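You operate a simulated robot arm through the tools that you are given. There is no shell and no other tool.

Carry out the task below with a simulated two-armed robot. There is one attempt and no reset: what you move stays moved.

JOB
Leak-test the green-plate tank: seal it, pump air, see it hold, let it off.
Fine: filler cover shut, lid clamp tight; green air pump to 25 KPA or more, short of lifting the relief; hold 8 seconds; bleed screw ends shut.

It is judged by the outcome, as a careful person would: the job done as asked, and still so three seconds after it is handed in. It fails if anything else is knocked over, pushed out of place, dropped, spilled or broken. Lids that push on must go on centred and level and be pressed home; caps that screw on are set level and turned clockwise until they are tight.

ROBOT AND FRAMES
Two 7-joint arms with fingered hands on one trunk that stands fixed in place. Base frame: the origin is at the foot of the trunk, x ahead of it, y to its left, z up; the work surface is at about z = 860. Lengths are in mm, angles in rad, forces in N, time in s.
The left shoulder is at [71, 172, 1352], the right one opposite. Payload 5 kg a hand.
The TCP of each hand is the grasp point between the finger pads, 43 mm short of the fingertips. In the tool frame z runs along the fingers and y along their closing line. The gripper opens to 144 mm. The gripper's body begins 50 mm behind the TCP. The gripper is a hand of 5 fingers: y runs from the thumb to the fingers, the wrist lies at [-21, -124, -221] in the tool frame, and closing takes about 1.5 s.
Orientation is told as [roll, pitch, yaw] about the base's x, y, z axes, in that order, counted from this pose: with the fingers straight down and the wrist toward the robot, the tool's x, y and z point along [0, 1, 0], [1, 0, 0] and [0, 0, -1] of the base frame.

CONTROLS
- The arms move only by the tool drive_tool. It takes "left_increments", "right_increments" or both (then of equal length, played together; a hand with none holds still); each is a list of rows, each a list of 6 numbers: the shift along the tool's x, y, z in mm, then the turn, a rotation vector about the tool's x, y, z in rad. In form: [[x, y, z, rx, ry, rz], ...]. A call has 1 to 20 rows; each row shifts and turns the commanded pose from where the row before left it, along the tool's axes as they then stand. "left_jaw" and "right_jaw" are, for a hand that has rows, the opening, from 0 (shut) to 1 (fully open), set as the call begins (left out, the last holds). Each row takes 0.2 s and may step no farther than 50 mm and 0.15 rad from the row before; otherwise, or with a gripper value out of range, the whole call is refused. Where a pose cannot be reached the arm comes as near as it can. A force on the tool above 90 N (or 10 N above the force at the start of the call, whichever is more), or a blocked arm, ends the call early, and 0.2 s more pass. Each finger travels about 45 mm/s and halts on what it meets, pressing with about 33 N; the grip force reading is that of the motor and also rises with nothing between the fingers. The clock runs only during rows and for 0.2 s after the last one: add rows that do not move to give the fingers time. It gives the time, the measured TCP pose, the force on the tool (base axes), the opening and the grip force at its end, in the units of the frame above (readings bear some noise), with the torque about the TCP (base axes, N m) and any sound that the robot's microphone picked up.
- Cameras (640 x 400 px; columns grow to the right, rows downward): "scene" is now at [142.1, 5.5, 1594.2]; the picture's right is [0.06, -1.00, 0.00], its down [-0.50, -0.03, -0.86] and it looks along [0.86, 0.05, -0.50] (base axes); focal length 288 px, centre (320, 200). "left" rides on the left gripper at [-86, -108, -168] in its tool frame; the picture's right is [-0.80, -0.28, 0.53], its down [0.54, -0.73, 0.42] and it looks along [0.27, 0.63, 0.73] (tool axes); focal length 275 px, centre (320, 200). "right" rides on the right gripper at [86, -109, -168] in its tool frame; the picture's right is [-0.80, 0.28, -0.53], its down [-0.54, -0.73, 0.42] and it looks along [-0.27, 0.63, 0.73] (tool axes); focal length 275 px, centre (320, 200). There is no depth. A picture from a camera that has moved, and an enlarged one, comes with that camera's place and axes in the base frame and with its lens.
- grab_frame(camera): a new picture of that camera. It takes no simulated time.
- raise_lower(by): slides the trunk up (or, below 0, down) by that many mm; the arms and the scene camera ride with it, the base frame stays. It gives what a move gives, with no picture.
- set_fingers(index, middle, ring, little, thumb_bend, thumb_turn, hand): sets how far each is bent, from 0 (flat) to 1 (curled in); at 0.3 the hand is open as for a grip, at 0.7 the pads meet at the TCP. One left out holds its place. A second passes; each finger stops where it meets its share of the squeeze, and holds until it gets a number again. A gripper value or a shape takes the hand back. It gives what a move gives, with no picture; readings hold the bend of each and the force on index, middle, ring, little, thumb and palm. thumb_turn goes from beside the hand (0) to across from the fingers (1), as for a grip.
- preshape(shape, hand): the hand has 5 fingers and takes this shape, open, in about a second: jaw (thumb against the fingers, like two jaws); tri (thumb and two fingers); tip (a fingertip pinch); poke (one finger out to press); point (the index stretched); flat (the hand flat); cup (the hand cupped); fist (a fist). The gripper value then closes the fingers along that shape, each until it touches; the sizes above hold for jaw. It gives what a move gives, with no picture.
- turn_head(pan, tilt): turns the head with the scene camera to pan (to the left, within 1.501 rad either way) and tilt (down, from -0.506 to 1.204), counted from straight ahead of the robot. It gives what a move gives.
- enlarge(camera, box): a new picture of the part [left, top, right, bottom] of that camera's present view, enlarged. It takes no simulated time.
- job_done(): hands the job in; it is judged then, once.

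Nothing tells you positions but the pictures and the camera data. Unless the task says otherwise, let go and move clear before handing in.

The tools are called after "Request:" by a JSON object that holds its "api" and its "payload". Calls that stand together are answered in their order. drive_tool: Moves the arms, as the interface text tells. Its arguments: {"type":"object","properties":{"left_increments":{"type":"array","items":{"type":"array","items":{"type":"number"}}},"left_jaw":{"type":"number"},"right_increments":{"type":"array","items":{"type":"array","items":{"type":"number"}}},"right_jaw":{"type":"number"}},"required":[]} The other tools are called the same way: raise_lower (by) slides the trunk up or down; preshape (shape, hand) gives the hand a shape; set_fingers (index, middle, ring, little, thumb_bend, thumb_turn, hand) moves the fingers one by one; turn_head (pan, tilt) turns the head that bears the scene camera; grab_frame (camera) takes a picture; enlarge (camera, box) takes an enlarged picture of a part of a camera's view; job_done () hands the job in.

At the start:

```text
time: 0.0
left_tcp_pos: [749.0, 366.1, 1372.1]
left_orientation: [0.0, -0.001, -0.001]
left_ft_force: [-1.0, -0.8, 0.0]
left_torque: [0.0, 0.0, 0.02]
left_width: 143.5
left_grasp_force: 0.0
left_shape: jaw
left_bend: [0.3, 0.3, 0.3, 0.3, 0.3, 0.98]
left_finger forces: [0.0, 0.0, 0.0, 0.1, 0.0, 0.0]
right_tcp_pos: [785.2, -281.4, 1313.3]
right_orientation: [0.0, 0.001, 0.0]
right_ft_force: [-0.6, 0.8, 0.4]
right_torque: [-0.01, 0.0, 0.0]
right_width: 143.4
right_grasp_force: 0.1
right_shape: jaw
right_bend: [0.3, 0.3, 0.3, 0.3, 0.3, 0.98]
right_finger forces: [0.0, 0.0, 0.0, 0.0, 0.1, 0.1]
trunk travel left (down, up): [-450.0, 490.0]
head pan, tilt: [0.061, 0.527]
```

scene: 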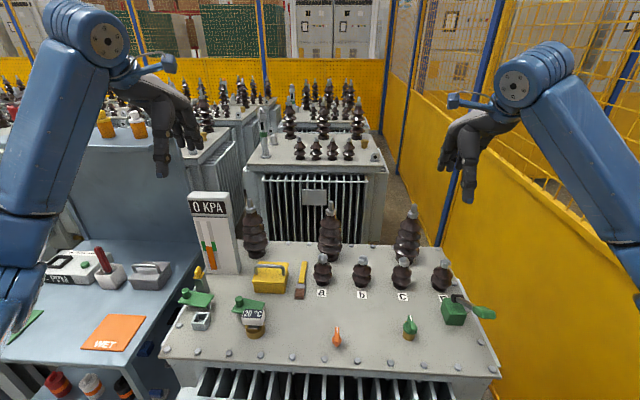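
right: 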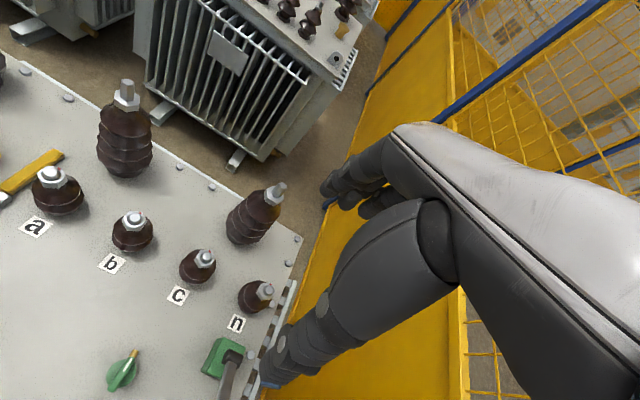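
left: 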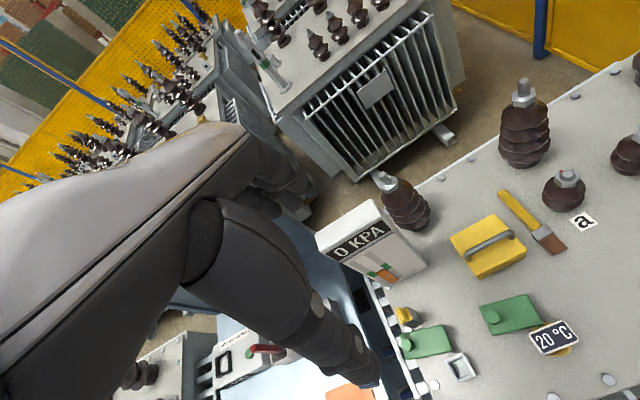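

I see the transformer tank top with a gauge reading 0 KPA, green parts (filler cover, plate, lever, a green valve), and bushings. I'll look closer at each before moving anything.

Request:
{"api": "enlarge", "payload": {"camera": "scene", "box": [160, 180, 320, 280]}}

Request:
{"api": "enlarge", "payload": {"camera": "scene", "box": [160, 270, 320, 370]}}

Request:
{"api": "enlarge", "payload": {"camera": "scene", "box": [310, 270, 510, 395]}}

Request:
{"api": "enlarge", "payload": {"camera": "scene", "box": [0, 230, 200, 355]}}

Request:
{"api": "enlarge", "payload": {"camera": "left", "box": [320, 200, 640, 400]}}

Request:
{"api": "enlarge", "payload": {"camera": "right", "box": [0, 200, 320, 400]}}

```text
4.00 times, centred on (240, 230) of scene
camera zoom: at [142.1, 5.5, 1594.2], right [0.06, -1.0, 0.0], down [-0.5, -0.03, -0.86], along [0.86, 0.05, -0.5], focal length 1151 px, centre (640, 80)
```

zoom: 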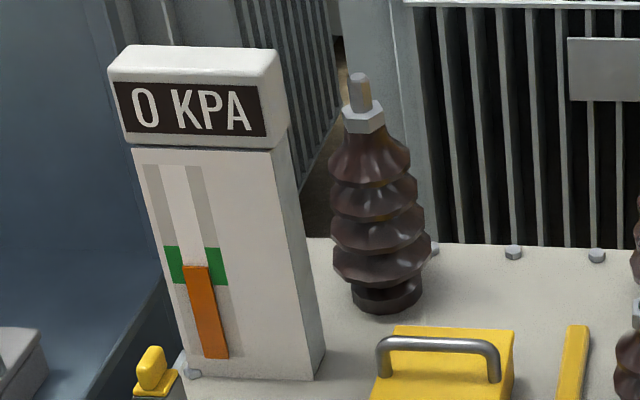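

```text
4.00 times, centred on (240, 320) of scene
camera zoom: at [142.1, 5.5, 1594.2], right [0.06, -1.0, 0.0], down [-0.5, -0.03, -0.86], along [0.86, 0.05, -0.5], focal length 1151 px, centre (640, -280)
```

zoom: 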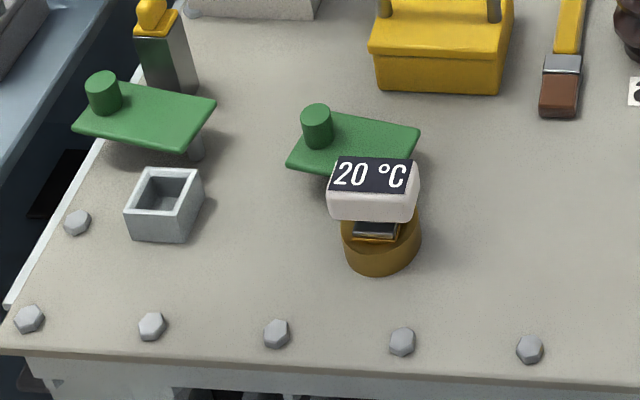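

```text
3.20 times, centred on (410, 332) of scene
camera zoom: at [142.1, 5.5, 1594.2], right [0.06, -1.0, 0.0], down [-0.5, -0.03, -0.86], along [0.86, 0.05, -0.5], focal length 921 px, centre (32, -224)
```

zoom: 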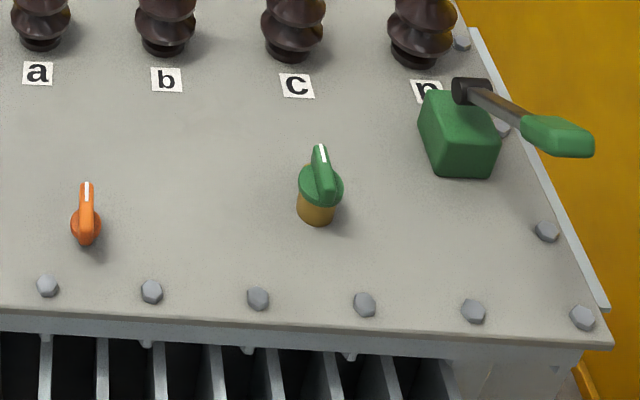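

```text
3.20 times, centred on (100, 292) of scene
camera zoom: at [142.1, 5.5, 1594.2], right [0.06, -1.0, 0.0], down [-0.5, -0.03, -0.86], along [0.86, 0.05, -0.5], focal length 921 px, centre (1024, -96)
```

zoom: 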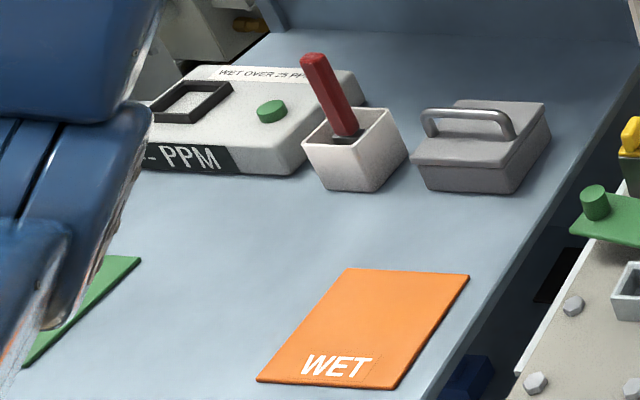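

```text
2.00 times, centred on (480, 300) of left
camera zoom: at [640.5, 279.4, 1540.6], right [-0.28, -0.8, -0.53], down [-0.73, 0.54, -0.42], along [0.63, 0.27, -0.73], focal length 551 px, centre (0, 0)
```

zoom: 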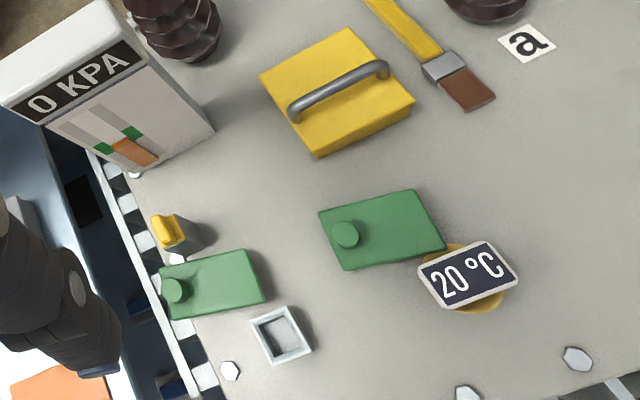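

```text
2.00 times, centred on (160, 300) of right
camera zoom: at [675.4, -195.2, 1479.4], right [0.28, -0.8, 0.53], down [-0.73, -0.54, -0.42], along [0.63, -0.27, -0.73], focal length 551 px, centre (640, 0)
```

zoom: 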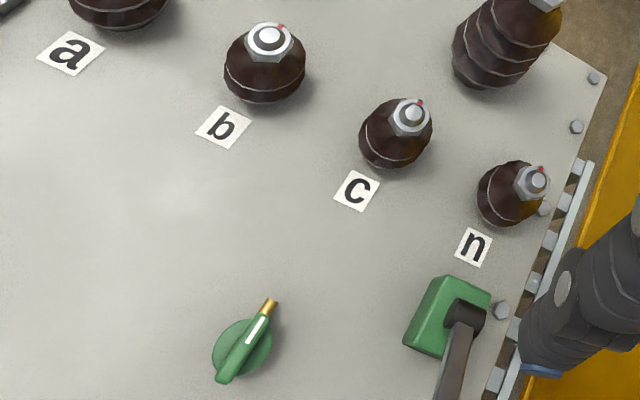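

I can see two green plates, a gauge post, green knob, orange knob, yellow-handled clamp and a green lever box. I'll look around with the head to get other views, including the tank's front and the neighbours.

Request:
{"api": "turn_head", "payload": {"pan": 0.0, "tilt": 0.95}}

Request:
{"api": "grab_frame", "payload": {"camera": "scene"}}

```text
time: 0.9
left_tcp_pos: [748.3, 365.9, 1371.6]
left_orientation: [-0.001, -0.001, 0.0]
left_ft_force: [0.2, -0.1, -0.2]
left_torque: [-0.03, 0.01, 0.0]
left_width: 143.8
left_grasp_force: 0.2
left_shape: jaw
left_bend: [0.3, 0.3, 0.3, 0.3, 0.3, 0.98]
left_finger forces: [0.1, 0.1, 0.0, 0.0, 0.1, 0.0]
right_tcp_pos: [783.5, -282.2, 1314.0]
right_orientation: [0.0, -0.001, 0.0]
right_ft_force: [-0.3, 0.0, 0.5]
right_torque: [-0.02, -0.02, 0.03]
right_width: 143.5
right_grasp_force: 0.0
right_shape: jaw
right_bend: [0.3, 0.3, 0.3, 0.3, 0.3, 0.98]
right_finger forces: [0.0, 0.0, 0.0, 0.0, 0.1, 0.0]
trunk travel left (down, up): [-450.0, 490.0]
head pan, tilt: [0.0, 0.949]
```

```text
taken
camera scene: at [124.7, -0.1, 1559.2], right [0.0, -1.0, 0.0], down [-0.81, 0.0, -0.58], along [0.58, 0.0, -0.81], focal length 288 px, centre (320, 200)
```

scene: 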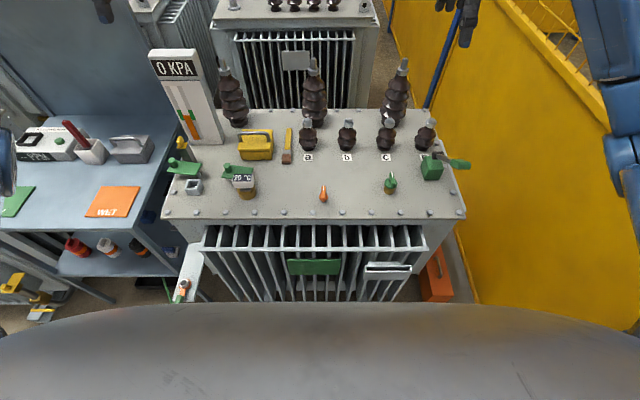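

The tank in front bears a green nameplate on its front fins, so this is the right tank. I'll zoom on its details.

Request:
{"api": "enlarge", "payload": {"camera": "scene", "box": [240, 230, 480, 310]}}

Request:
{"api": "enlarge", "payload": {"camera": "scene", "box": [150, 120, 270, 220]}}

Request:
{"api": "enlarge", "payload": {"camera": "scene", "box": [130, 220, 250, 310]}}

Request:
{"api": "enlarge", "payload": {"camera": "scene", "box": [290, 130, 480, 230]}}

Request:
{"api": "enlarge", "payload": {"camera": "scene", "box": [0, 220, 160, 330]}}

```text
2.67 times, centred on (360, 270) of scene
camera zoom: at [124.7, -0.1, 1559.2], right [0.0, -1.0, 0.0], down [-0.81, 0.0, -0.58], along [0.58, 0.0, -0.81], focal length 768 px, centre (213, 13)
```

zoom: 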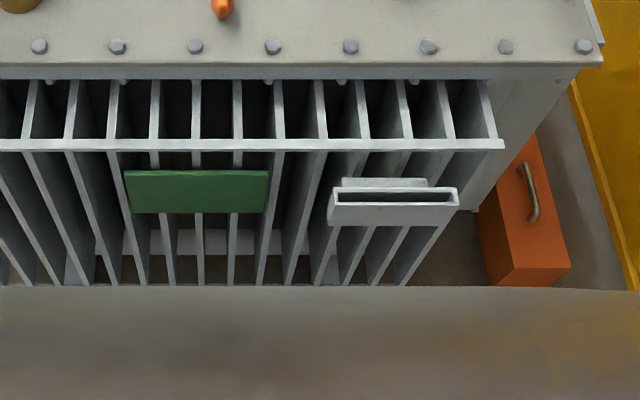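

```text
4.00 times, centred on (210, 170) of scene
camera zoom: at [124.7, -0.1, 1559.2], right [0.0, -1.0, 0.0], down [-0.81, 0.0, -0.58], along [0.58, 0.0, -0.81], focal length 1151 px, centre (760, 320)
```

zoom: 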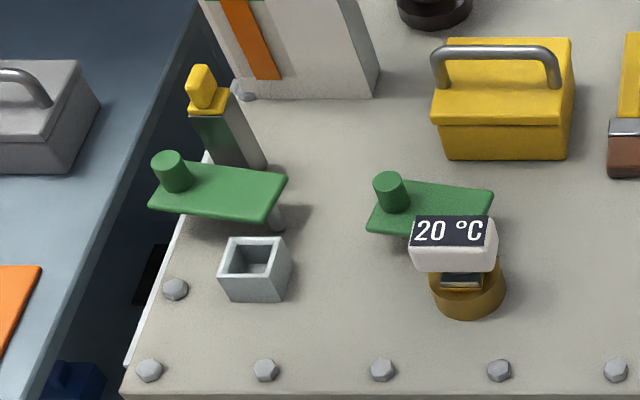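

```text
4.44 times, centred on (190, 265) of scene
camera zoom: at [124.7, -0.1, 1559.2], right [0.0, -1.0, 0.0], down [-0.81, 0.0, -0.58], along [0.58, 0.0, -0.81], focal length 1279 px, centre (898, -89)
```

zoom: 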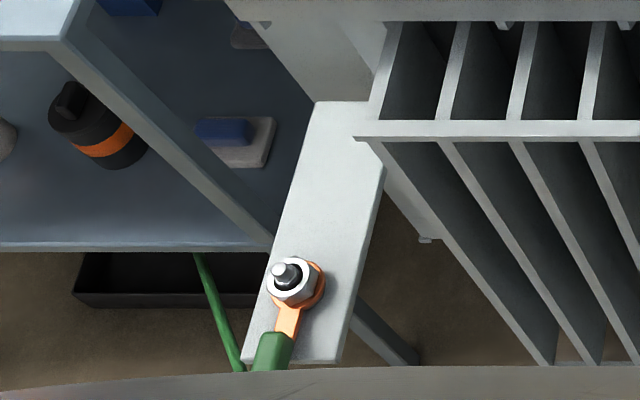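

```text
3.37 times, centred on (385, 180) of scene
camera zoom: at [124.7, -0.1, 1559.2], right [0.0, -1.0, 0.0], down [-0.81, 0.0, -0.58], along [0.58, 0.0, -0.81], focal length 970 px, centre (101, 267)
```

zoom: 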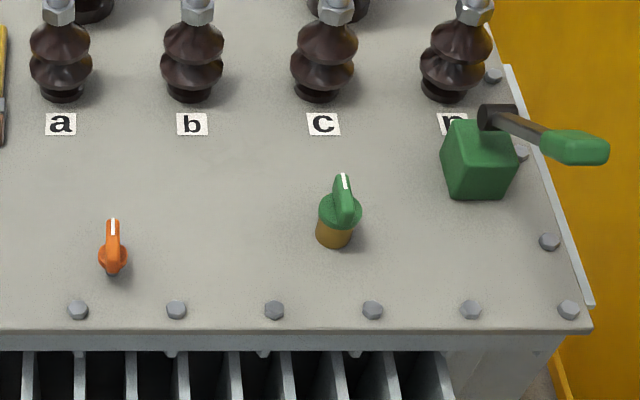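

```text
3.64 times, centred on (80, 275) of scene
camera zoom: at [124.7, -0.1, 1559.2], right [0.0, -1.0, 0.0], down [-0.81, 0.0, -0.58], along [0.58, 0.0, -0.81], focal length 1047 px, centre (1193, -73)
```

zoom: 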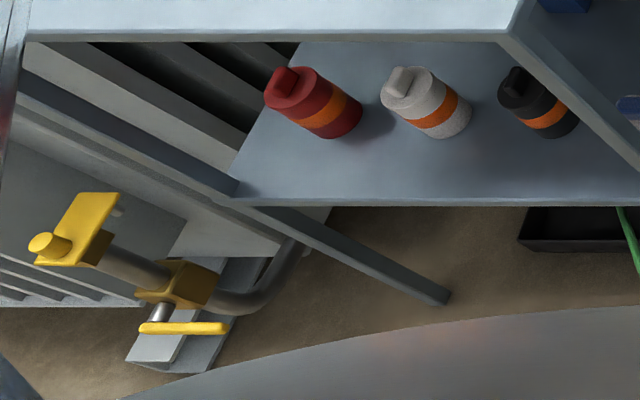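

Let me zoom harder, since the enlarged pictures stay sharp.

Request:
{"api": "enlarge", "payload": {"camera": "scene", "box": [160, 130, 216, 165]}}

Request:
{"api": "enlarge", "payload": {"camera": "scene", "box": [160, 160, 216, 205]}}

Request:
{"api": "enlarge", "payload": {"camera": "scene", "box": [210, 160, 270, 205]}}

Request:
{"api": "enlarge", "payload": {"camera": "scene", "box": [370, 165, 418, 201]}}

Request:
{"api": "enlarge", "payload": {"camera": "scene", "box": [300, 175, 348, 211]}}

Request:
{"api": "enlarge", "payload": {"camera": "scene", "box": [400, 140, 480, 190]}}

Request:
{"api": "enlarge", "payload": {"camera": "left", "box": [380, 290, 480, 390]}}

Request:
{"api": "enlarge", "payload": {"camera": "left", "box": [470, 280, 600, 370]}}

```text
11.43 times, centred on (188, 148) of scene
camera zoom: at [124.7, -0.1, 1559.2], right [0.0, -1.0, 0.0], down [-0.81, 0.0, -0.58], along [0.58, 0.0, -0.81], focal length 3290 px, centre (1829, 800)
```

zoom: 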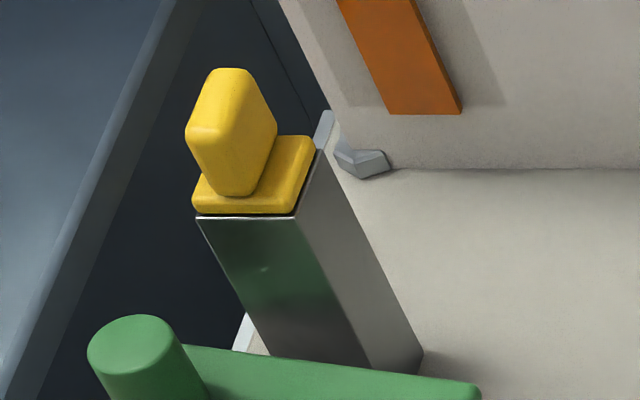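

```text
8.89 times, centred on (188, 182) of scene
camera zoom: at [124.7, -0.1, 1559.2], right [0.0, -1.0, 0.0], down [-0.81, 0.0, -0.58], along [0.58, 0.0, -0.81], focal length 2558 px, centre (1493, 356)
```

zoom: 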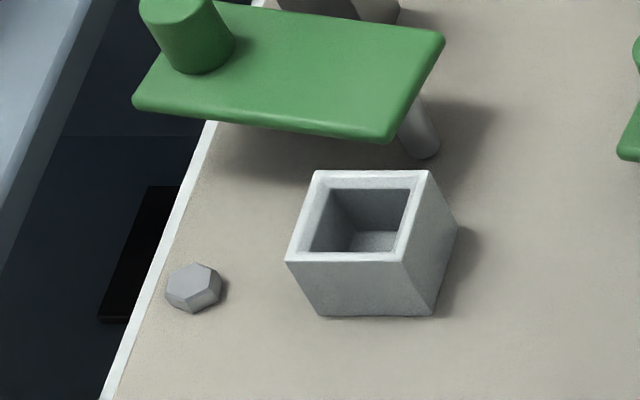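

```text
8.89 times, centred on (240, 182) of scene
camera zoom: at [124.7, -0.1, 1559.2], right [0.0, -1.0, 0.0], down [-0.81, 0.0, -0.58], along [0.58, 0.0, -0.81], focal length 2558 px, centre (1031, 356)
```

zoom: 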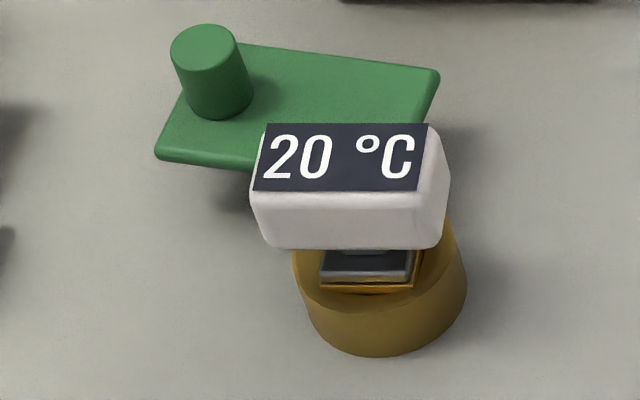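

```text
11.11 times, centred on (394, 183) of scene
camera zoom: at [124.7, -0.1, 1559.2], right [0.0, -1.0, 0.0], down [-0.81, 0.0, -0.58], along [0.58, 0.0, -0.81], focal length 3198 px, centre (-502, 389)
```

zoom: 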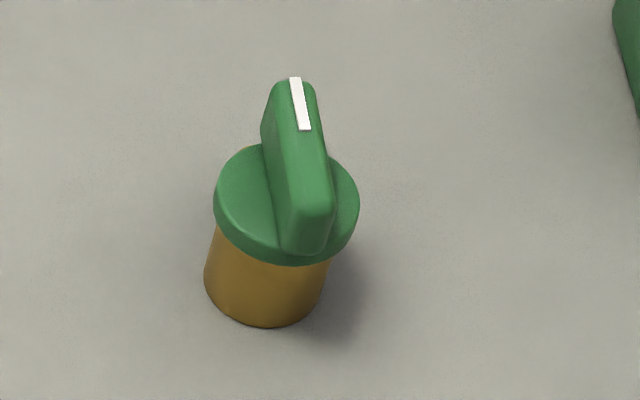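

```text
11.11 times, centred on (324, 193) of scene
camera zoom: at [124.7, -0.1, 1559.2], right [0.0, -1.0, 0.0], down [-0.81, 0.0, -0.58], along [0.58, 0.0, -0.81], focal length 3198 px, centre (276, 278)
```

zoom: 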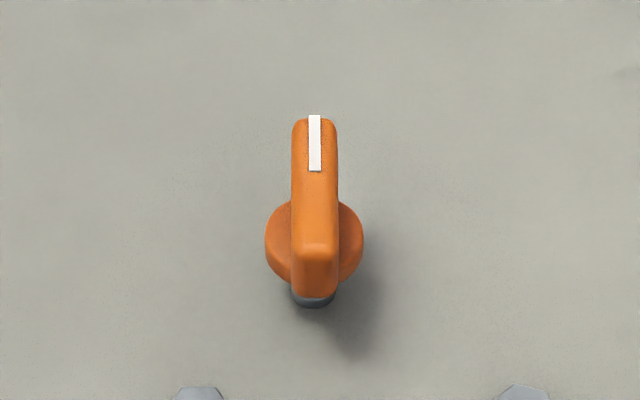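

```text
8.00 times, centred on (440, 165) of scene
camera zoom: at [124.7, -0.1, 1559.2], right [0.0, -1.0, 0.0], down [-0.81, 0.0, -0.58], along [0.58, 0.0, -0.81], focal length 2303 px, centre (-640, 480)
```

zoom: 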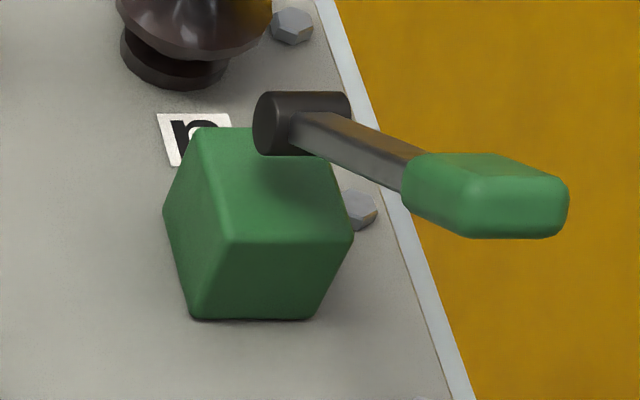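

```text
4.00 times, centred on (430, 340) of left
camera zoom: at [640.4, 279.3, 1540.7], right [-0.28, -0.8, -0.53], down [-0.73, 0.54, -0.42], along [0.63, 0.27, -0.73], focal length 1101 px, centre (-120, -360)
```

zoom: 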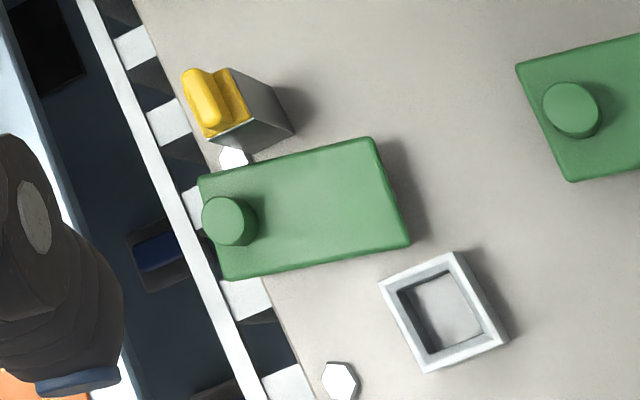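

```text
4.44 times, centred on (535, 325) of left
camera zoom: at [640.4, 279.3, 1540.7], right [-0.28, -0.8, -0.53], down [-0.73, 0.54, -0.42], along [0.63, 0.27, -0.73], focal length 1224 px, centre (-636, -356)
```

zoom: 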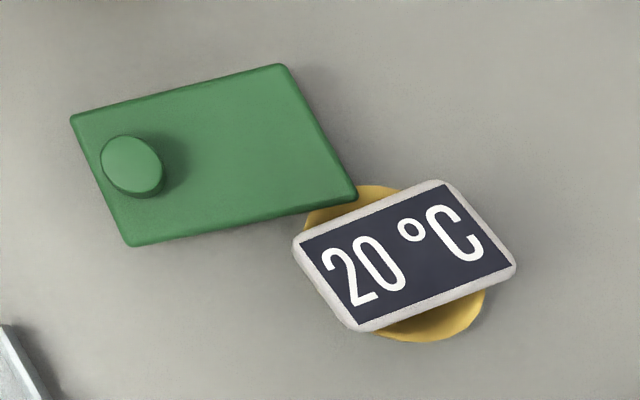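

The filler neck (square grey box) with its swing cover is at about (664, 381); the green knob on brass looks like the bleed screw. I still need to find the lid clamp and relief, so I'll look around more.

Request:
{"api": "turn_head", "payload": {"pan": 0.6, "tilt": 0.8}}

Request:
{"api": "grab_frame", "payload": {"camera": "scene"}}

Request:
{"api": "turn_head", "payload": {"pan": -0.5, "tilt": 0.8}}

Request:
{"api": "grab_frame", "payload": {"camera": "scene"}}

Request:
{"api": "enlarge", "payload": {"camera": "left", "box": [310, 180, 450, 300]}}

Request:
{"api": "enlarge", "payload": {"camera": "left", "box": [430, 60, 640, 260]}}

```text
time: 1.9
left_tcp_pos: [746.9, 365.3, 1370.8]
left_orientation: [0.0, 0.0, 0.001]
left_ft_force: [-0.1, 0.3, -0.1]
left_torque: [0.01, 0.03, -0.02]
left_width: 143.7
left_grasp_force: 0.1
left_shape: jaw
left_bend: [0.3, 0.3, 0.3, 0.3, 0.3, 0.98]
left_finger forces: [0.0, 0.0, 0.0, 0.1, 0.0, 0.0]
right_tcp_pos: [783.7, -281.3, 1312.6]
right_orientation: [0.0, -0.001, 0.0]
right_ft_force: [0.6, -0.2, 0.7]
right_torque: [-0.03, 0.01, -0.03]
right_width: 143.3
right_grasp_force: 0.0
right_shape: jaw
right_bend: [0.3, 0.3, 0.3, 0.3, 0.3, 0.98]
right_finger forces: [0.0, 0.1, 0.0, 0.0, 0.0, 0.0]
trunk travel left (down, up): [-450.0, 490.0]
head pan, tilt: [0.6, 0.799]
```

```text
taken
camera scene: at [118.5, 45.4, 1570.7], right [0.56, -0.83, 0.0], down [-0.59, -0.4, -0.7], along [0.58, 0.39, -0.72], focal length 288 px, centre (320, 200)
```

scene: 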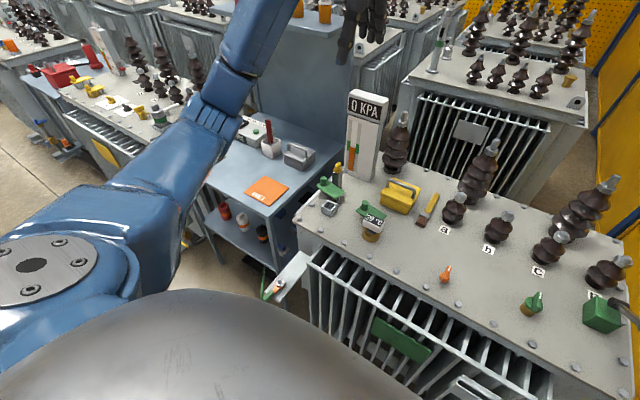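

```text
time: 3.2
left_tcp_pos: [748.3, 365.7, 1371.3]
left_orientation: [-0.001, 0.0, 0.0]
left_ft_force: [0.1, -0.2, 0.6]
left_torque: [-0.02, 0.0, 0.01]
left_width: 143.5
left_grasp_force: 0.1
left_shape: jaw
left_bend: [0.3, 0.3, 0.3, 0.3, 0.3, 0.98]
left_finger forces: [0.0, 0.0, 0.0, 0.1, 0.0, 0.0]
right_tcp_pos: [783.5, -280.5, 1313.7]
right_orientation: [0.0, 0.0, 0.0]
right_ft_force: [-0.8, 1.0, -0.3]
right_torque: [0.01, 0.0, -0.02]
right_width: 143.9
right_grasp_force: 0.0
right_shape: jaw
right_bend: [0.3, 0.3, 0.3, 0.3, 0.3, 0.98]
right_finger forces: [0.0, 0.0, 0.0, 0.0, 0.0, 0.0]
trunk travel left (down, up): [-450.0, 490.0]
head pan, tilt: [-0.499, 0.799]
```

```text
taken
camera scene: at [122.8, -38.6, 1570.7], right [-0.48, -0.88, 0.0], down [-0.63, 0.34, -0.7], along [0.61, -0.33, -0.72], focal length 288 px, centre (320, 200)
```

scene: 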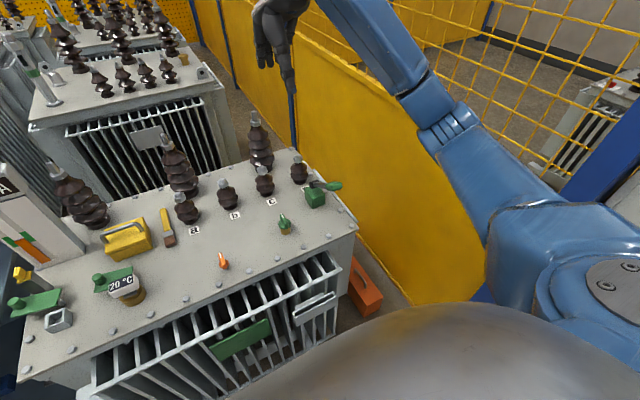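

```text
3.33 times, centred on (380, 240) of left
camera zoom: at [640.5, 279.4, 1540.6], right [-0.28, -0.8, -0.53], down [-0.73, 0.54, -0.42], along [0.63, 0.27, -0.73], focal length 918 px, centre (120, 67)
```

zoom: 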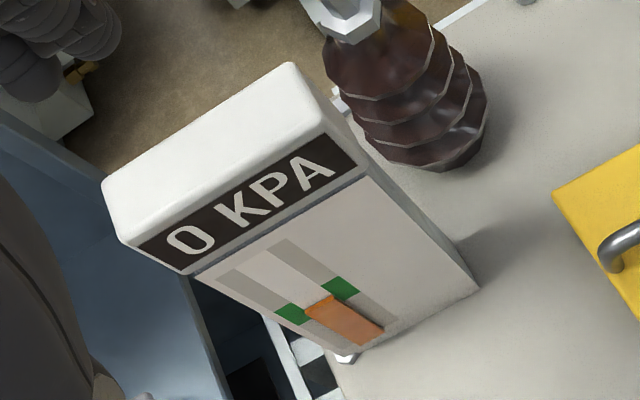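

```text
2.00 times, centred on (535, 160) of left
camera zoom: at [640.5, 279.4, 1540.6], right [-0.28, -0.8, -0.53], down [-0.73, 0.54, -0.42], along [0.63, 0.27, -0.73], focal length 551 px, centre (-110, 280)
```

zoom: 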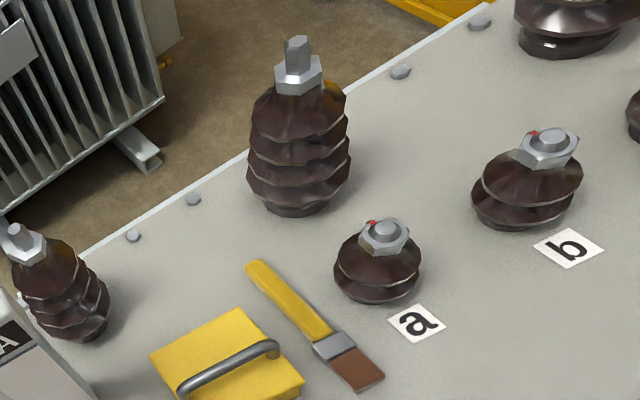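

The yellow-topped steel post at about (774, 422, 950) may be the lid clamp or the relief; I'll bring the left hand camera up over it for a closer look, staying high and clear.

Request:
{"api": "drive_tool", "payload": {"left_increments": [[30, 6, 10, 0, 0, 0], [30, 6, 36, 0, 0, 0], [30, 6, 38, 0, 0, 0], [30, 6, 38, 0, 0, 0], [30, 6, 38, 0, 0, 0], [20, 4, 30, 0, 0, 0], [10, 2, 20, 0, 0, 0]]}}

Request:
{"api": "grab_frame", "payload": {"camera": "left"}}

```text
time: 4.8
left_tcp_pos: [783.8, 547.3, 1160.5]
left_orientation: [0.001, 0.0, 0.0]
left_ft_force: [-0.1, 1.0, 0.6]
left_torque: [-0.04, 0.01, 0.01]
left_width: 143.4
left_grasp_force: 0.0
left_shape: jaw
left_bend: [0.3, 0.3, 0.3, 0.3, 0.3, 0.98]
left_finger forces: [0.1, 0.1, 0.0, 0.0, 0.0, 0.0]
right_tcp_pos: [783.6, -280.1, 1313.3]
right_orientation: [-0.001, 0.001, -0.001]
right_ft_force: [-0.3, 0.2, -0.4]
right_torque: [0.0, 0.04, 0.02]
right_width: 143.7
right_grasp_force: 0.0
right_shape: jaw
right_bend: [0.3, 0.3, 0.3, 0.3, 0.3, 0.98]
right_finger forces: [0.0, 0.0, 0.0, 0.0, 0.0, 0.1]
trunk travel left (down, up): [-450.0, 490.0]
head pan, tilt: [-0.499, 0.799]
```

```text
taken
camera left: at [676.1, 461.0, 1330.2], right [-0.28, -0.8, -0.53], down [-0.73, 0.54, -0.42], along [0.63, 0.27, -0.73], focal length 275 px, centre (320, 200)
```

left: 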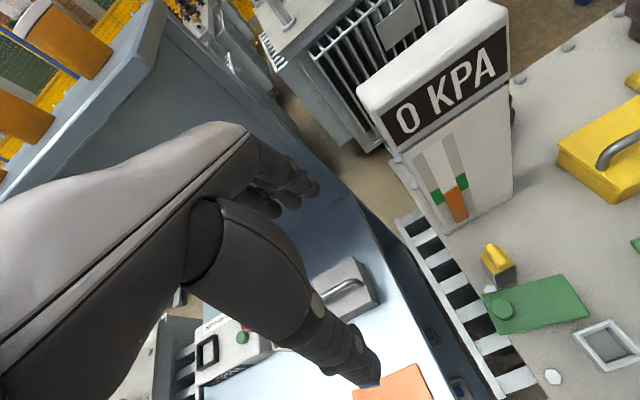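

Request:
{"api": "enlarge", "payload": {"camera": "left", "box": [460, 230, 620, 330]}}

Request:
{"api": "enlarge", "payload": {"camera": "left", "box": [470, 235, 530, 285]}}

```text
4.00 times, centred on (540, 280) of left
camera zoom: at [676.1, 461.0, 1330.2], right [-0.28, -0.8, -0.53], down [-0.73, 0.54, -0.42], along [0.63, 0.27, -0.73], focal length 1101 px, centre (-560, -120)
```

zoom: 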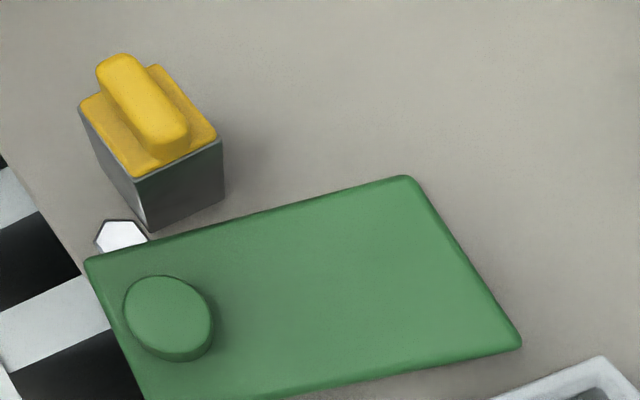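

```text
8.00 times, centred on (500, 260) of left
camera zoom: at [676.1, 461.0, 1330.2], right [-0.28, -0.8, -0.53], down [-0.73, 0.54, -0.42], along [0.63, 0.27, -0.73], focal length 2202 px, centre (-1120, -280)
```

zoom: 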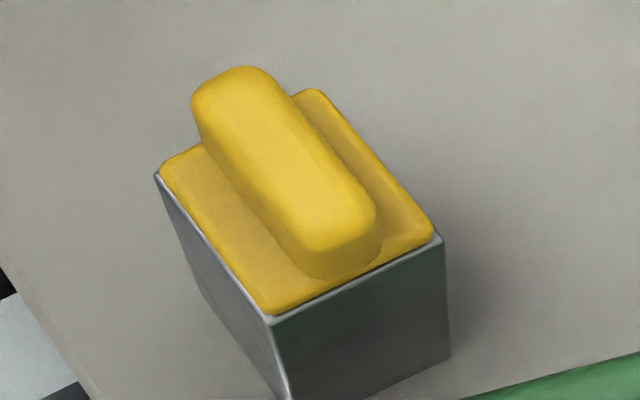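

The yellow item is a capped square post. The neighbouring yellow-plate tank at far left may show the same fittings; I'll zoom on it for comparison.

Request:
{"api": "turn_head", "payload": {"pan": 1.0, "tilt": 0.5}}

Request:
{"api": "grab_frame", "payload": {"camera": "scene"}}

```text
time: 6.4
left_tcp_pos: [784.2, 548.0, 1162.4]
left_orientation: [0.001, 0.0, 0.0]
left_ft_force: [-0.6, -0.3, -0.8]
left_torque: [-0.03, -0.01, 0.01]
left_width: 143.8
left_grasp_force: 0.1
left_shape: jaw
left_bend: [0.3, 0.3, 0.3, 0.3, 0.3, 0.98]
left_finger forces: [0.1, 0.1, 0.0, 0.0, 0.0, 0.0]
right_tcp_pos: [783.6, -280.5, 1313.7]
right_orientation: [0.001, 0.0, 0.001]
right_ft_force: [0.4, 1.3, -0.6]
right_torque: [-0.01, -0.02, 0.0]
right_width: 143.5
right_grasp_force: 0.1
right_shape: jaw
right_bend: [0.3, 0.3, 0.3, 0.3, 0.3, 0.98]
right_finger forces: [0.1, 0.1, 0.0, 0.0, 0.1, 0.0]
trunk travel left (down, up): [-450.0, 490.0]
head pan, tilt: [1.0, 0.499]
```

```text
taken
camera scene: at [101.1, 76.5, 1596.6], right [0.84, -0.54, 0.0], down [-0.26, -0.4, -0.88], along [0.47, 0.74, -0.48], focal length 288 px, centre (320, 200)
```

scene: 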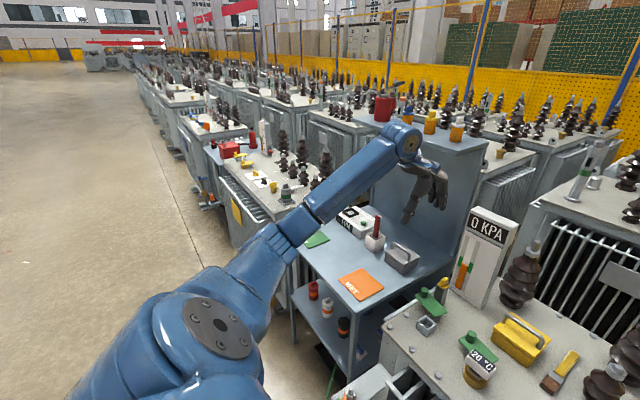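

Request:
{"api": "enlarge", "payload": {"camera": "scene", "box": [200, 120, 340, 220]}}

Request:
{"api": "enlarge", "payload": {"camera": "scene", "box": [370, 250, 530, 390]}}

Request:
{"api": "enlarge", "payload": {"camera": "scene", "box": [140, 60, 280, 160]}}

```text
4.00 times, centred on (270, 170) of scene
camera zoom: at [101.1, 76.5, 1596.6], right [0.84, -0.54, 0.0], down [-0.26, -0.4, -0.88], along [0.47, 0.74, -0.48], focal length 1151 px, centre (520, 320)
```

zoom: 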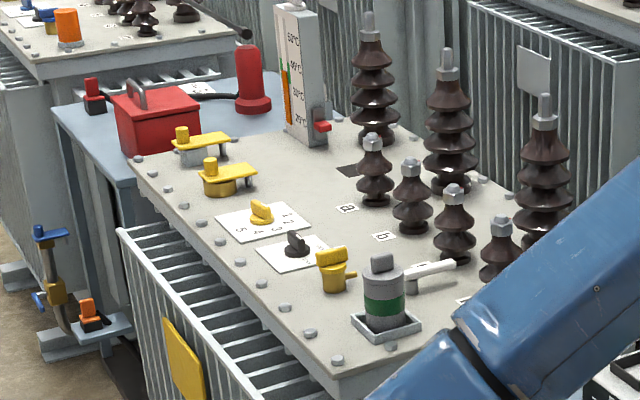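

```text
2.86 times, centred on (450, 320) of scene
camera zoom: at [101.1, 76.5, 1596.6], right [0.84, -0.54, 0.0], down [-0.26, -0.4, -0.88], along [0.47, 0.74, -0.48], focal length 822 px, centre (-51, -143)
```

zoom: 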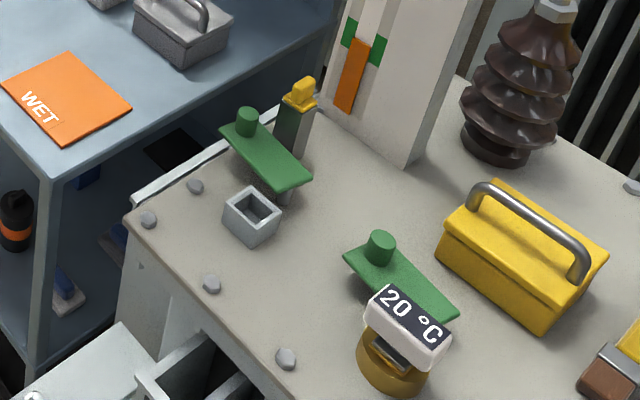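

```text
4.00 times, centred on (210, 110) of scene
camera zoom: at [101.1, 76.5, 1596.6], right [0.84, -0.54, 0.0], down [-0.26, -0.4, -0.88], along [0.47, 0.74, -0.48], focal length 1151 px, centre (760, 560)
```

zoom: 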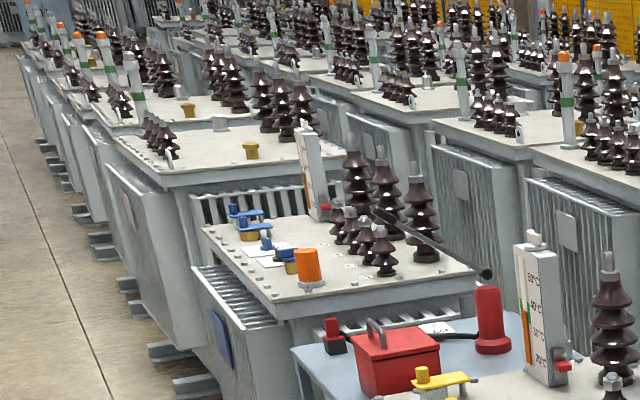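

The neighbouring tanks show the same pattern: square-neck filler and brass thermometer pocket both with swing covers, a T-knob on a brass body (bleed screw). I'll pull the right hand back for a view of the pump and knobs from its camera.

Request:
{"api": "drive_tool", "payload": {"right_increments": [[0, -30, 0, 0, 0, 0], [0, -40, 0, 0, 0, 0], [0, -40, 0, 0, 0, 0], [0, -20, 0, 0, 0, 0]]}}

Request:
{"api": "grab_frame", "payload": {"camera": "right"}}

Request:
{"api": "turn_head", "payload": {"pan": -0.2, "tilt": 0.8}}

Request:
{"api": "grab_frame", "payload": {"camera": "scene"}}

```text
time: 7.4
left_tcp_pos: [782.8, 546.5, 1163.4]
left_orientation: [0.0, 0.001, 0.0]
left_ft_force: [-0.4, -0.3, 0.1]
left_torque: [0.01, -0.01, 0.0]
left_width: 143.7
left_grasp_force: 0.1
left_shape: jaw
left_bend: [0.3, 0.3, 0.3, 0.3, 0.3, 0.98]
left_finger forces: [0.0, 0.0, 0.1, 0.1, 0.0, 0.0]
right_tcp_pos: [652.4, -279.5, 1310.9]
right_orientation: [0.0, 0.0, 0.0]
right_ft_force: [-0.5, -0.7, -0.2]
right_torque: [0.0, -0.03, -0.01]
right_width: 144.0
right_grasp_force: 0.2
right_shape: jaw
right_bend: [0.3, 0.3, 0.3, 0.3, 0.3, 0.98]
right_finger forces: [0.1, 0.0, 0.1, 0.0, 0.1, 0.0]
trunk travel left (down, up): [-450.0, 490.0]
head pan, tilt: [1.0, 0.499]
```

```text
taken
camera right: at [544.3, -195.0, 1477.8], right [0.28, -0.8, 0.53], down [-0.73, -0.54, -0.42], along [0.63, -0.27, -0.73], focal length 275 px, centre (320, 200)
```

right: 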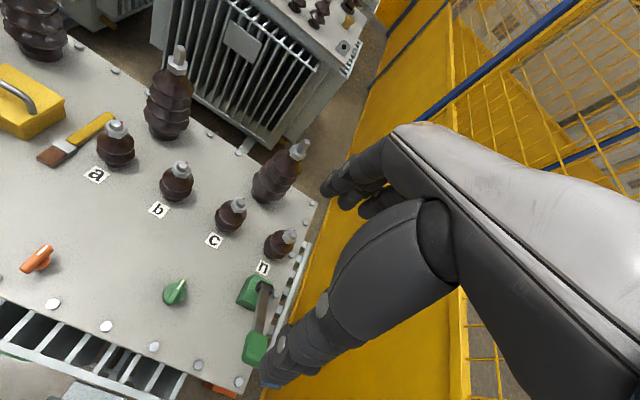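

```text
time: 8.8
left_tcp_pos: [782.2, 546.7, 1161.7]
left_orientation: [0.0, 0.0, 0.001]
left_ft_force: [-0.2, 0.0, -0.7]
left_torque: [0.0, -0.01, -0.02]
left_width: 143.8
left_grasp_force: 0.2
left_shape: jaw
left_bend: [0.3, 0.3, 0.3, 0.3, 0.3, 0.98]
left_finger forces: [0.0, 0.0, 0.1, 0.0, 0.1, 0.0]
right_tcp_pos: [653.8, -280.0, 1311.1]
right_orientation: [0.0, -0.002, 0.0]
right_ft_force: [0.5, 0.1, -0.6]
right_torque: [0.01, 0.01, 0.0]
right_width: 143.8
right_grasp_force: 0.0
right_shape: jaw
right_bend: [0.3, 0.3, 0.3, 0.3, 0.3, 0.98]
right_finger forces: [0.0, 0.0, 0.0, 0.1, 0.0, 0.1]
trunk travel left (down, up): [-450.0, 490.0]
head pan, tilt: [-0.201, 0.799]
```

```text
taken
camera scene: at [131.0, -16.0, 1570.7], right [-0.2, -0.98, 0.0], down [-0.7, 0.14, -0.7], along [0.68, -0.14, -0.72], focal length 288 px, centre (320, 200)
```

scene: 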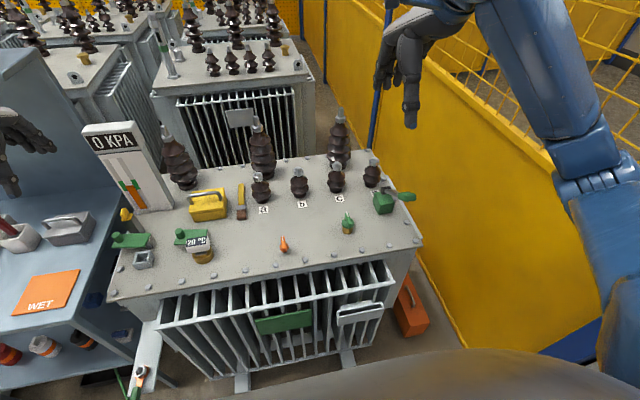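

Request:
{"api": "enlarge", "payload": {"camera": "right", "box": [200, 250, 310, 400]}}

Request:
{"api": "enlarge", "payload": {"camera": "right", "box": [140, 265, 204, 315]}}

Request:
{"api": "enlarge", "payload": {"camera": "right", "box": [0, 225, 80, 285]}}

Request:
{"api": "enlarge", "payload": {"camera": "scene", "box": [350, 170, 430, 230]}}

```text
2.67 times, centred on (255, 325) of right
camera zoom: at [545.7, -194.5, 1477.5], right [0.28, -0.8, 0.53], down [-0.73, -0.54, -0.42], along [0.63, -0.27, -0.73], focal length 734 px, centre (493, -133)
```

zoom: 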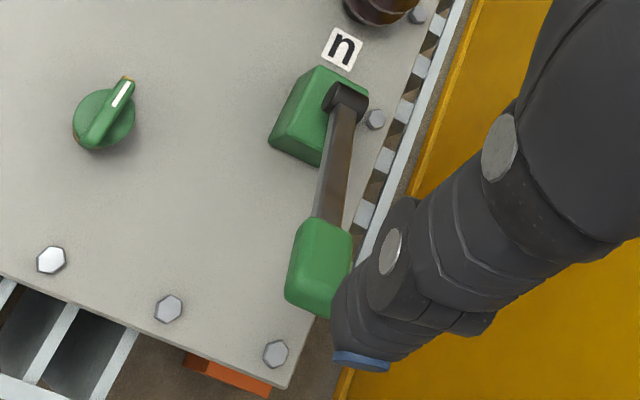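

```text
8.00 times, centred on (172, 290) of right
camera zoom: at [545.7, -194.5, 1477.5], right [0.28, -0.8, 0.53], down [-0.73, -0.54, -0.42], along [0.63, -0.27, -0.73], focal length 2202 px, centre (1504, -520)
```

zoom: 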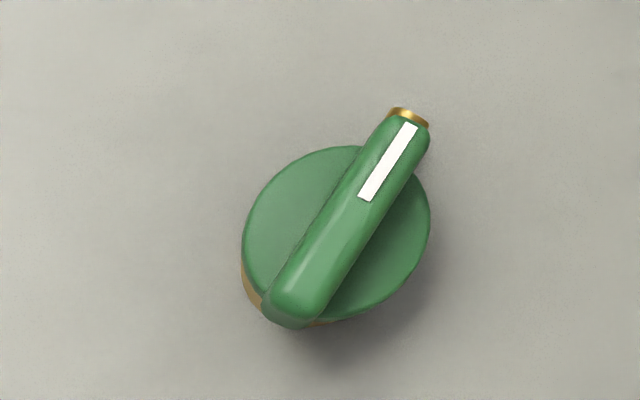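

```text
6.67 times, centred on (40, 255) of right
camera zoom: at [545.7, -194.5, 1477.5], right [0.28, -0.8, 0.53], down [-0.73, -0.54, -0.42], along [0.63, -0.27, -0.73], focal length 1835 px, centre (2187, -167)
```

zoom: 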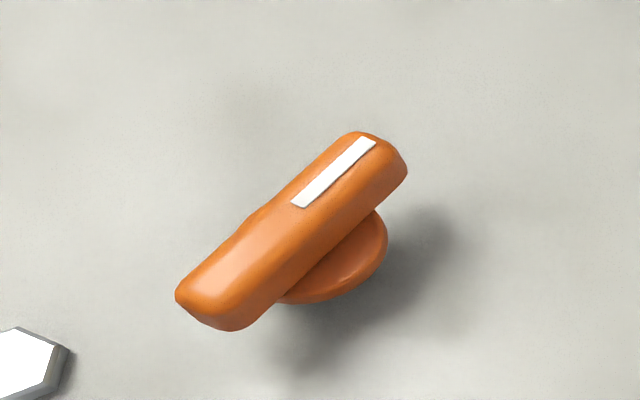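

```text
6.67 times, centred on (390, 200) of scene
camera zoom: at [131.0, -16.0, 1570.7], right [-0.2, -0.98, 0.0], down [-0.7, 0.14, -0.7], along [0.68, -0.14, -0.72], focal length 1919 px, centre (-147, 200)
```

zoom: 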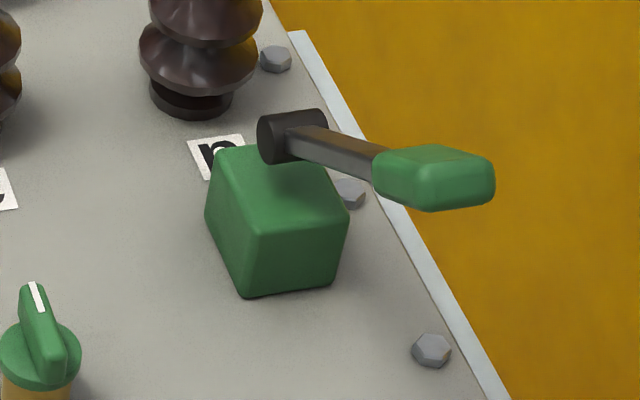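

The pump lever grip is at about (618, -355, 1017), pivot at (744, -358, 920). I'll check the neighbour tank's knobs and labels to decide what the orange knob is.

Request:
{"api": "turn_head", "payload": {"pan": 1.0, "tilt": 0.5}}

Request:
{"api": "enlarge", "payload": {"camera": "scene", "box": [248, 160, 312, 204]}}

Request:
{"api": "enlarge", "payload": {"camera": "scene", "box": [225, 145, 275, 180]}}

Request:
{"api": "enlarge", "payload": {"camera": "scene", "box": [180, 100, 250, 140]}}

Request:
{"api": "enlarge", "payload": {"camera": "scene", "box": [410, 260, 470, 340]}}

```text
time: 10.2
left_tcp_pos: [783.3, 546.7, 1162.2]
left_orientation: [0.0, -0.001, 0.0]
left_ft_force: [0.4, 0.1, 0.8]
left_torque: [0.03, -0.02, -0.01]
left_width: 143.8
left_grasp_force: 0.1
left_shape: jaw
left_bend: [0.3, 0.3, 0.3, 0.3, 0.3, 0.98]
left_finger forces: [0.0, 0.1, 0.1, 0.0, 0.1, 0.0]
right_tcp_pos: [653.8, -281.4, 1312.0]
right_orientation: [0.0, 0.0, 0.0]
right_ft_force: [0.2, 0.5, -0.6]
right_torque: [0.01, 0.0, -0.03]
right_width: 143.9
right_grasp_force: 0.1
right_shape: jaw
right_bend: [0.3, 0.3, 0.3, 0.3, 0.3, 0.98]
right_finger forces: [0.0, 0.0, 0.1, 0.0, 0.0, 0.0]
trunk travel left (down, up): [-450.0, 490.0]
head pan, tilt: [1.0, 0.499]
```

```text
9.09 times, centred on (280, 182) of scene
camera zoom: at [101.0, 76.5, 1596.6], right [0.84, -0.54, 0.0], down [-0.26, -0.4, -0.88], along [0.47, 0.74, -0.48], focal length 2617 px, centre (684, 364)
```

zoom: 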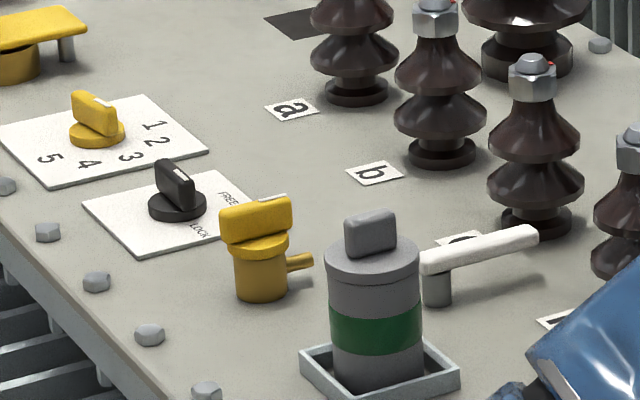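

```text
11.43 times, centred on (250, 162) of scene
camera zoom: at [101.0, 76.5, 1596.6], right [0.84, -0.54, 0.0], down [-0.26, -0.4, -0.88], along [0.47, 0.74, -0.48], focal length 3290 px, centre (1120, 629)
```

zoom: 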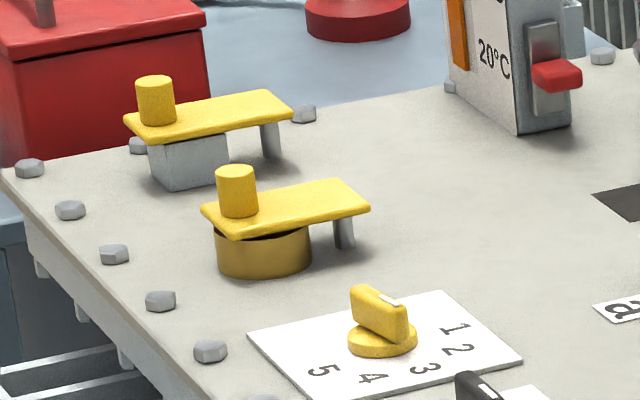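

```text
9.14 times, centred on (215, 120) of scene
camera zoom: at [101.0, 76.5, 1596.6], right [0.84, -0.54, 0.0], down [-0.26, -0.4, -0.88], along [0.47, 0.74, -0.48], focal length 2632 px, centre (1280, 931)
```

zoom: 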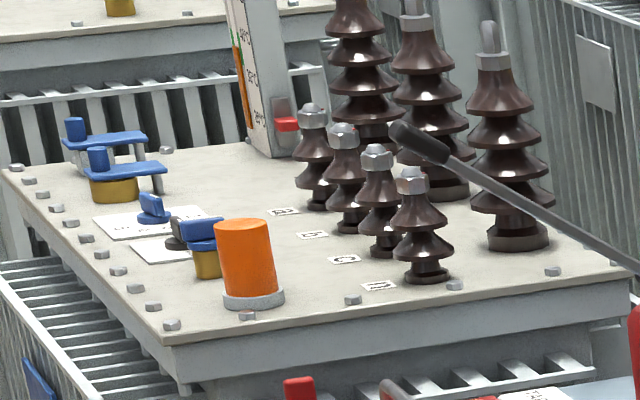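

```text
5.00 times, centred on (440, 300) of scene
camera zoom: at [101.0, 76.5, 1596.6], right [0.84, -0.54, 0.0], down [-0.26, -0.4, -0.88], along [0.47, 0.74, -0.48], focal length 1439 px, centre (-280, -300)
```

zoom: 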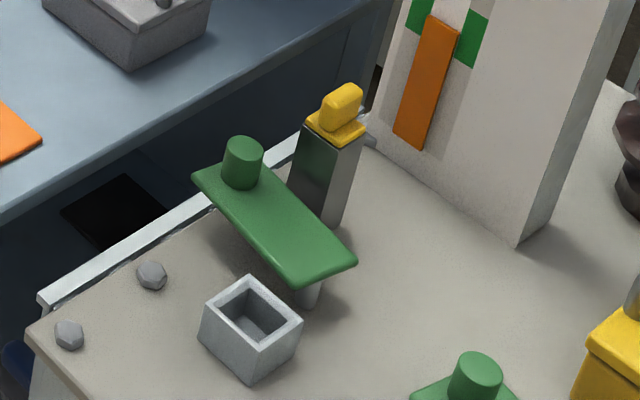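

The neighbouring tank's shut covers show the closed state: the plate swings on its pivot post until it lies over the neck. I take the orange T-knob at (619, -10) as the lid clamp and the green T-knob on brass at (657, -209) as the bleed screw. First I shape the left hand to push the filler cover round, and look at the finger's geometry.

Request:
{"api": "preshape", "payload": {"hand": "left", "shape": "poke"}}

Request:
{"api": "grab_frame", "payload": {"camera": "left"}}

Request:
{"api": "turn_head", "payload": {"pan": 0.3, "tilt": 0.8}}

Request:
{"api": "grab_frame", "payload": {"camera": "scene"}}

```text
time: 11.1
left_tcp_pos: [783.9, 546.2, 1161.6]
left_orientation: [0.001, 0.0, 0.0]
left_ft_force: [0.4, 0.6, 0.2]
left_torque: [-0.01, -0.03, 0.0]
left_width: 0.1
left_grasp_force: 0.0
left_shape: poke
left_bend: [0.7, 0.7, 0.99, 0.99, 1.0, 1.0]
left_finger forces: [0.0, 0.0, 0.1, 0.0, 0.1, 0.0]
right_tcp_pos: [654.9, -280.5, 1311.1]
right_orientation: [-0.001, 0.001, 0.0]
right_ft_force: [0.7, 0.1, -0.6]
right_torque: [0.01, 0.0, -0.01]
right_width: 143.9
right_grasp_force: 0.0
right_shape: jaw
right_bend: [0.3, 0.3, 0.3, 0.3, 0.3, 0.98]
right_finger forces: [0.0, 0.0, 0.0, 0.0, 0.0, 0.1]
trunk travel left (down, up): [-450.0, 490.0]
head pan, tilt: [1.0, 0.499]
```

```text
taken
camera left: at [675.9, 460.5, 1330.5], right [-0.28, -0.8, -0.53], down [-0.73, 0.54, -0.42], along [0.63, 0.27, -0.73], focal length 275 px, centre (320, 200)
```

left: 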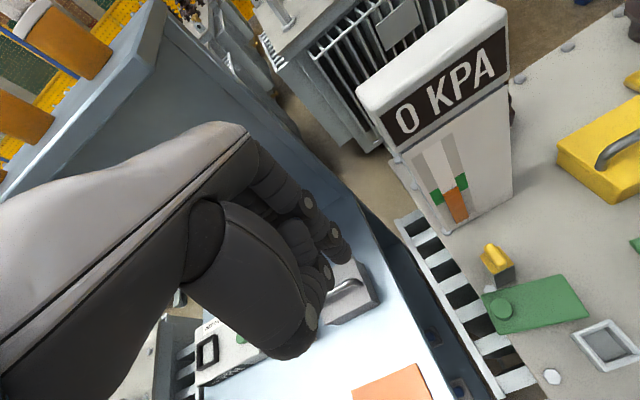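

```text
time: 12.2
left_tcp_pos: [783.7, 546.6, 1161.6]
left_orientation: [-0.001, 0.002, 0.0]
left_ft_force: [0.1, -0.1, 0.3]
left_torque: [0.01, -0.01, 0.02]
left_width: 0.0
left_grasp_force: 0.0
left_shape: poke
left_bend: [0.7, 0.7, 0.99, 0.99, 1.0, 1.0]
left_finger forces: [0.0, 0.1, 0.0, 0.0, 0.1, 0.1]
right_tcp_pos: [654.6, -280.1, 1311.9]
right_orientation: [0.0, 0.001, -0.001]
right_ft_force: [1.1, 0.1, -0.1]
right_torque: [0.03, 0.03, 0.04]
right_width: 143.9
right_grasp_force: 0.0
right_shape: jaw
right_bend: [0.3, 0.3, 0.3, 0.3, 0.3, 0.98]
right_finger forces: [0.0, 0.1, 0.0, 0.0, 0.0, 0.1]
trunk travel left (down, up): [-450.0, 490.0]
head pan, tilt: [0.3, 0.799]
```

```text
taken
camera scene: at [128.9, 23.9, 1570.7], right [0.3, -0.95, 0.0], down [-0.68, -0.21, -0.7], along [0.67, 0.21, -0.72], focal length 288 px, centre (320, 200)
```

scene: 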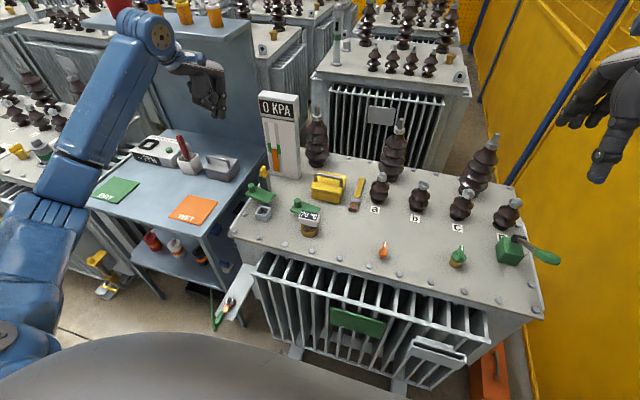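

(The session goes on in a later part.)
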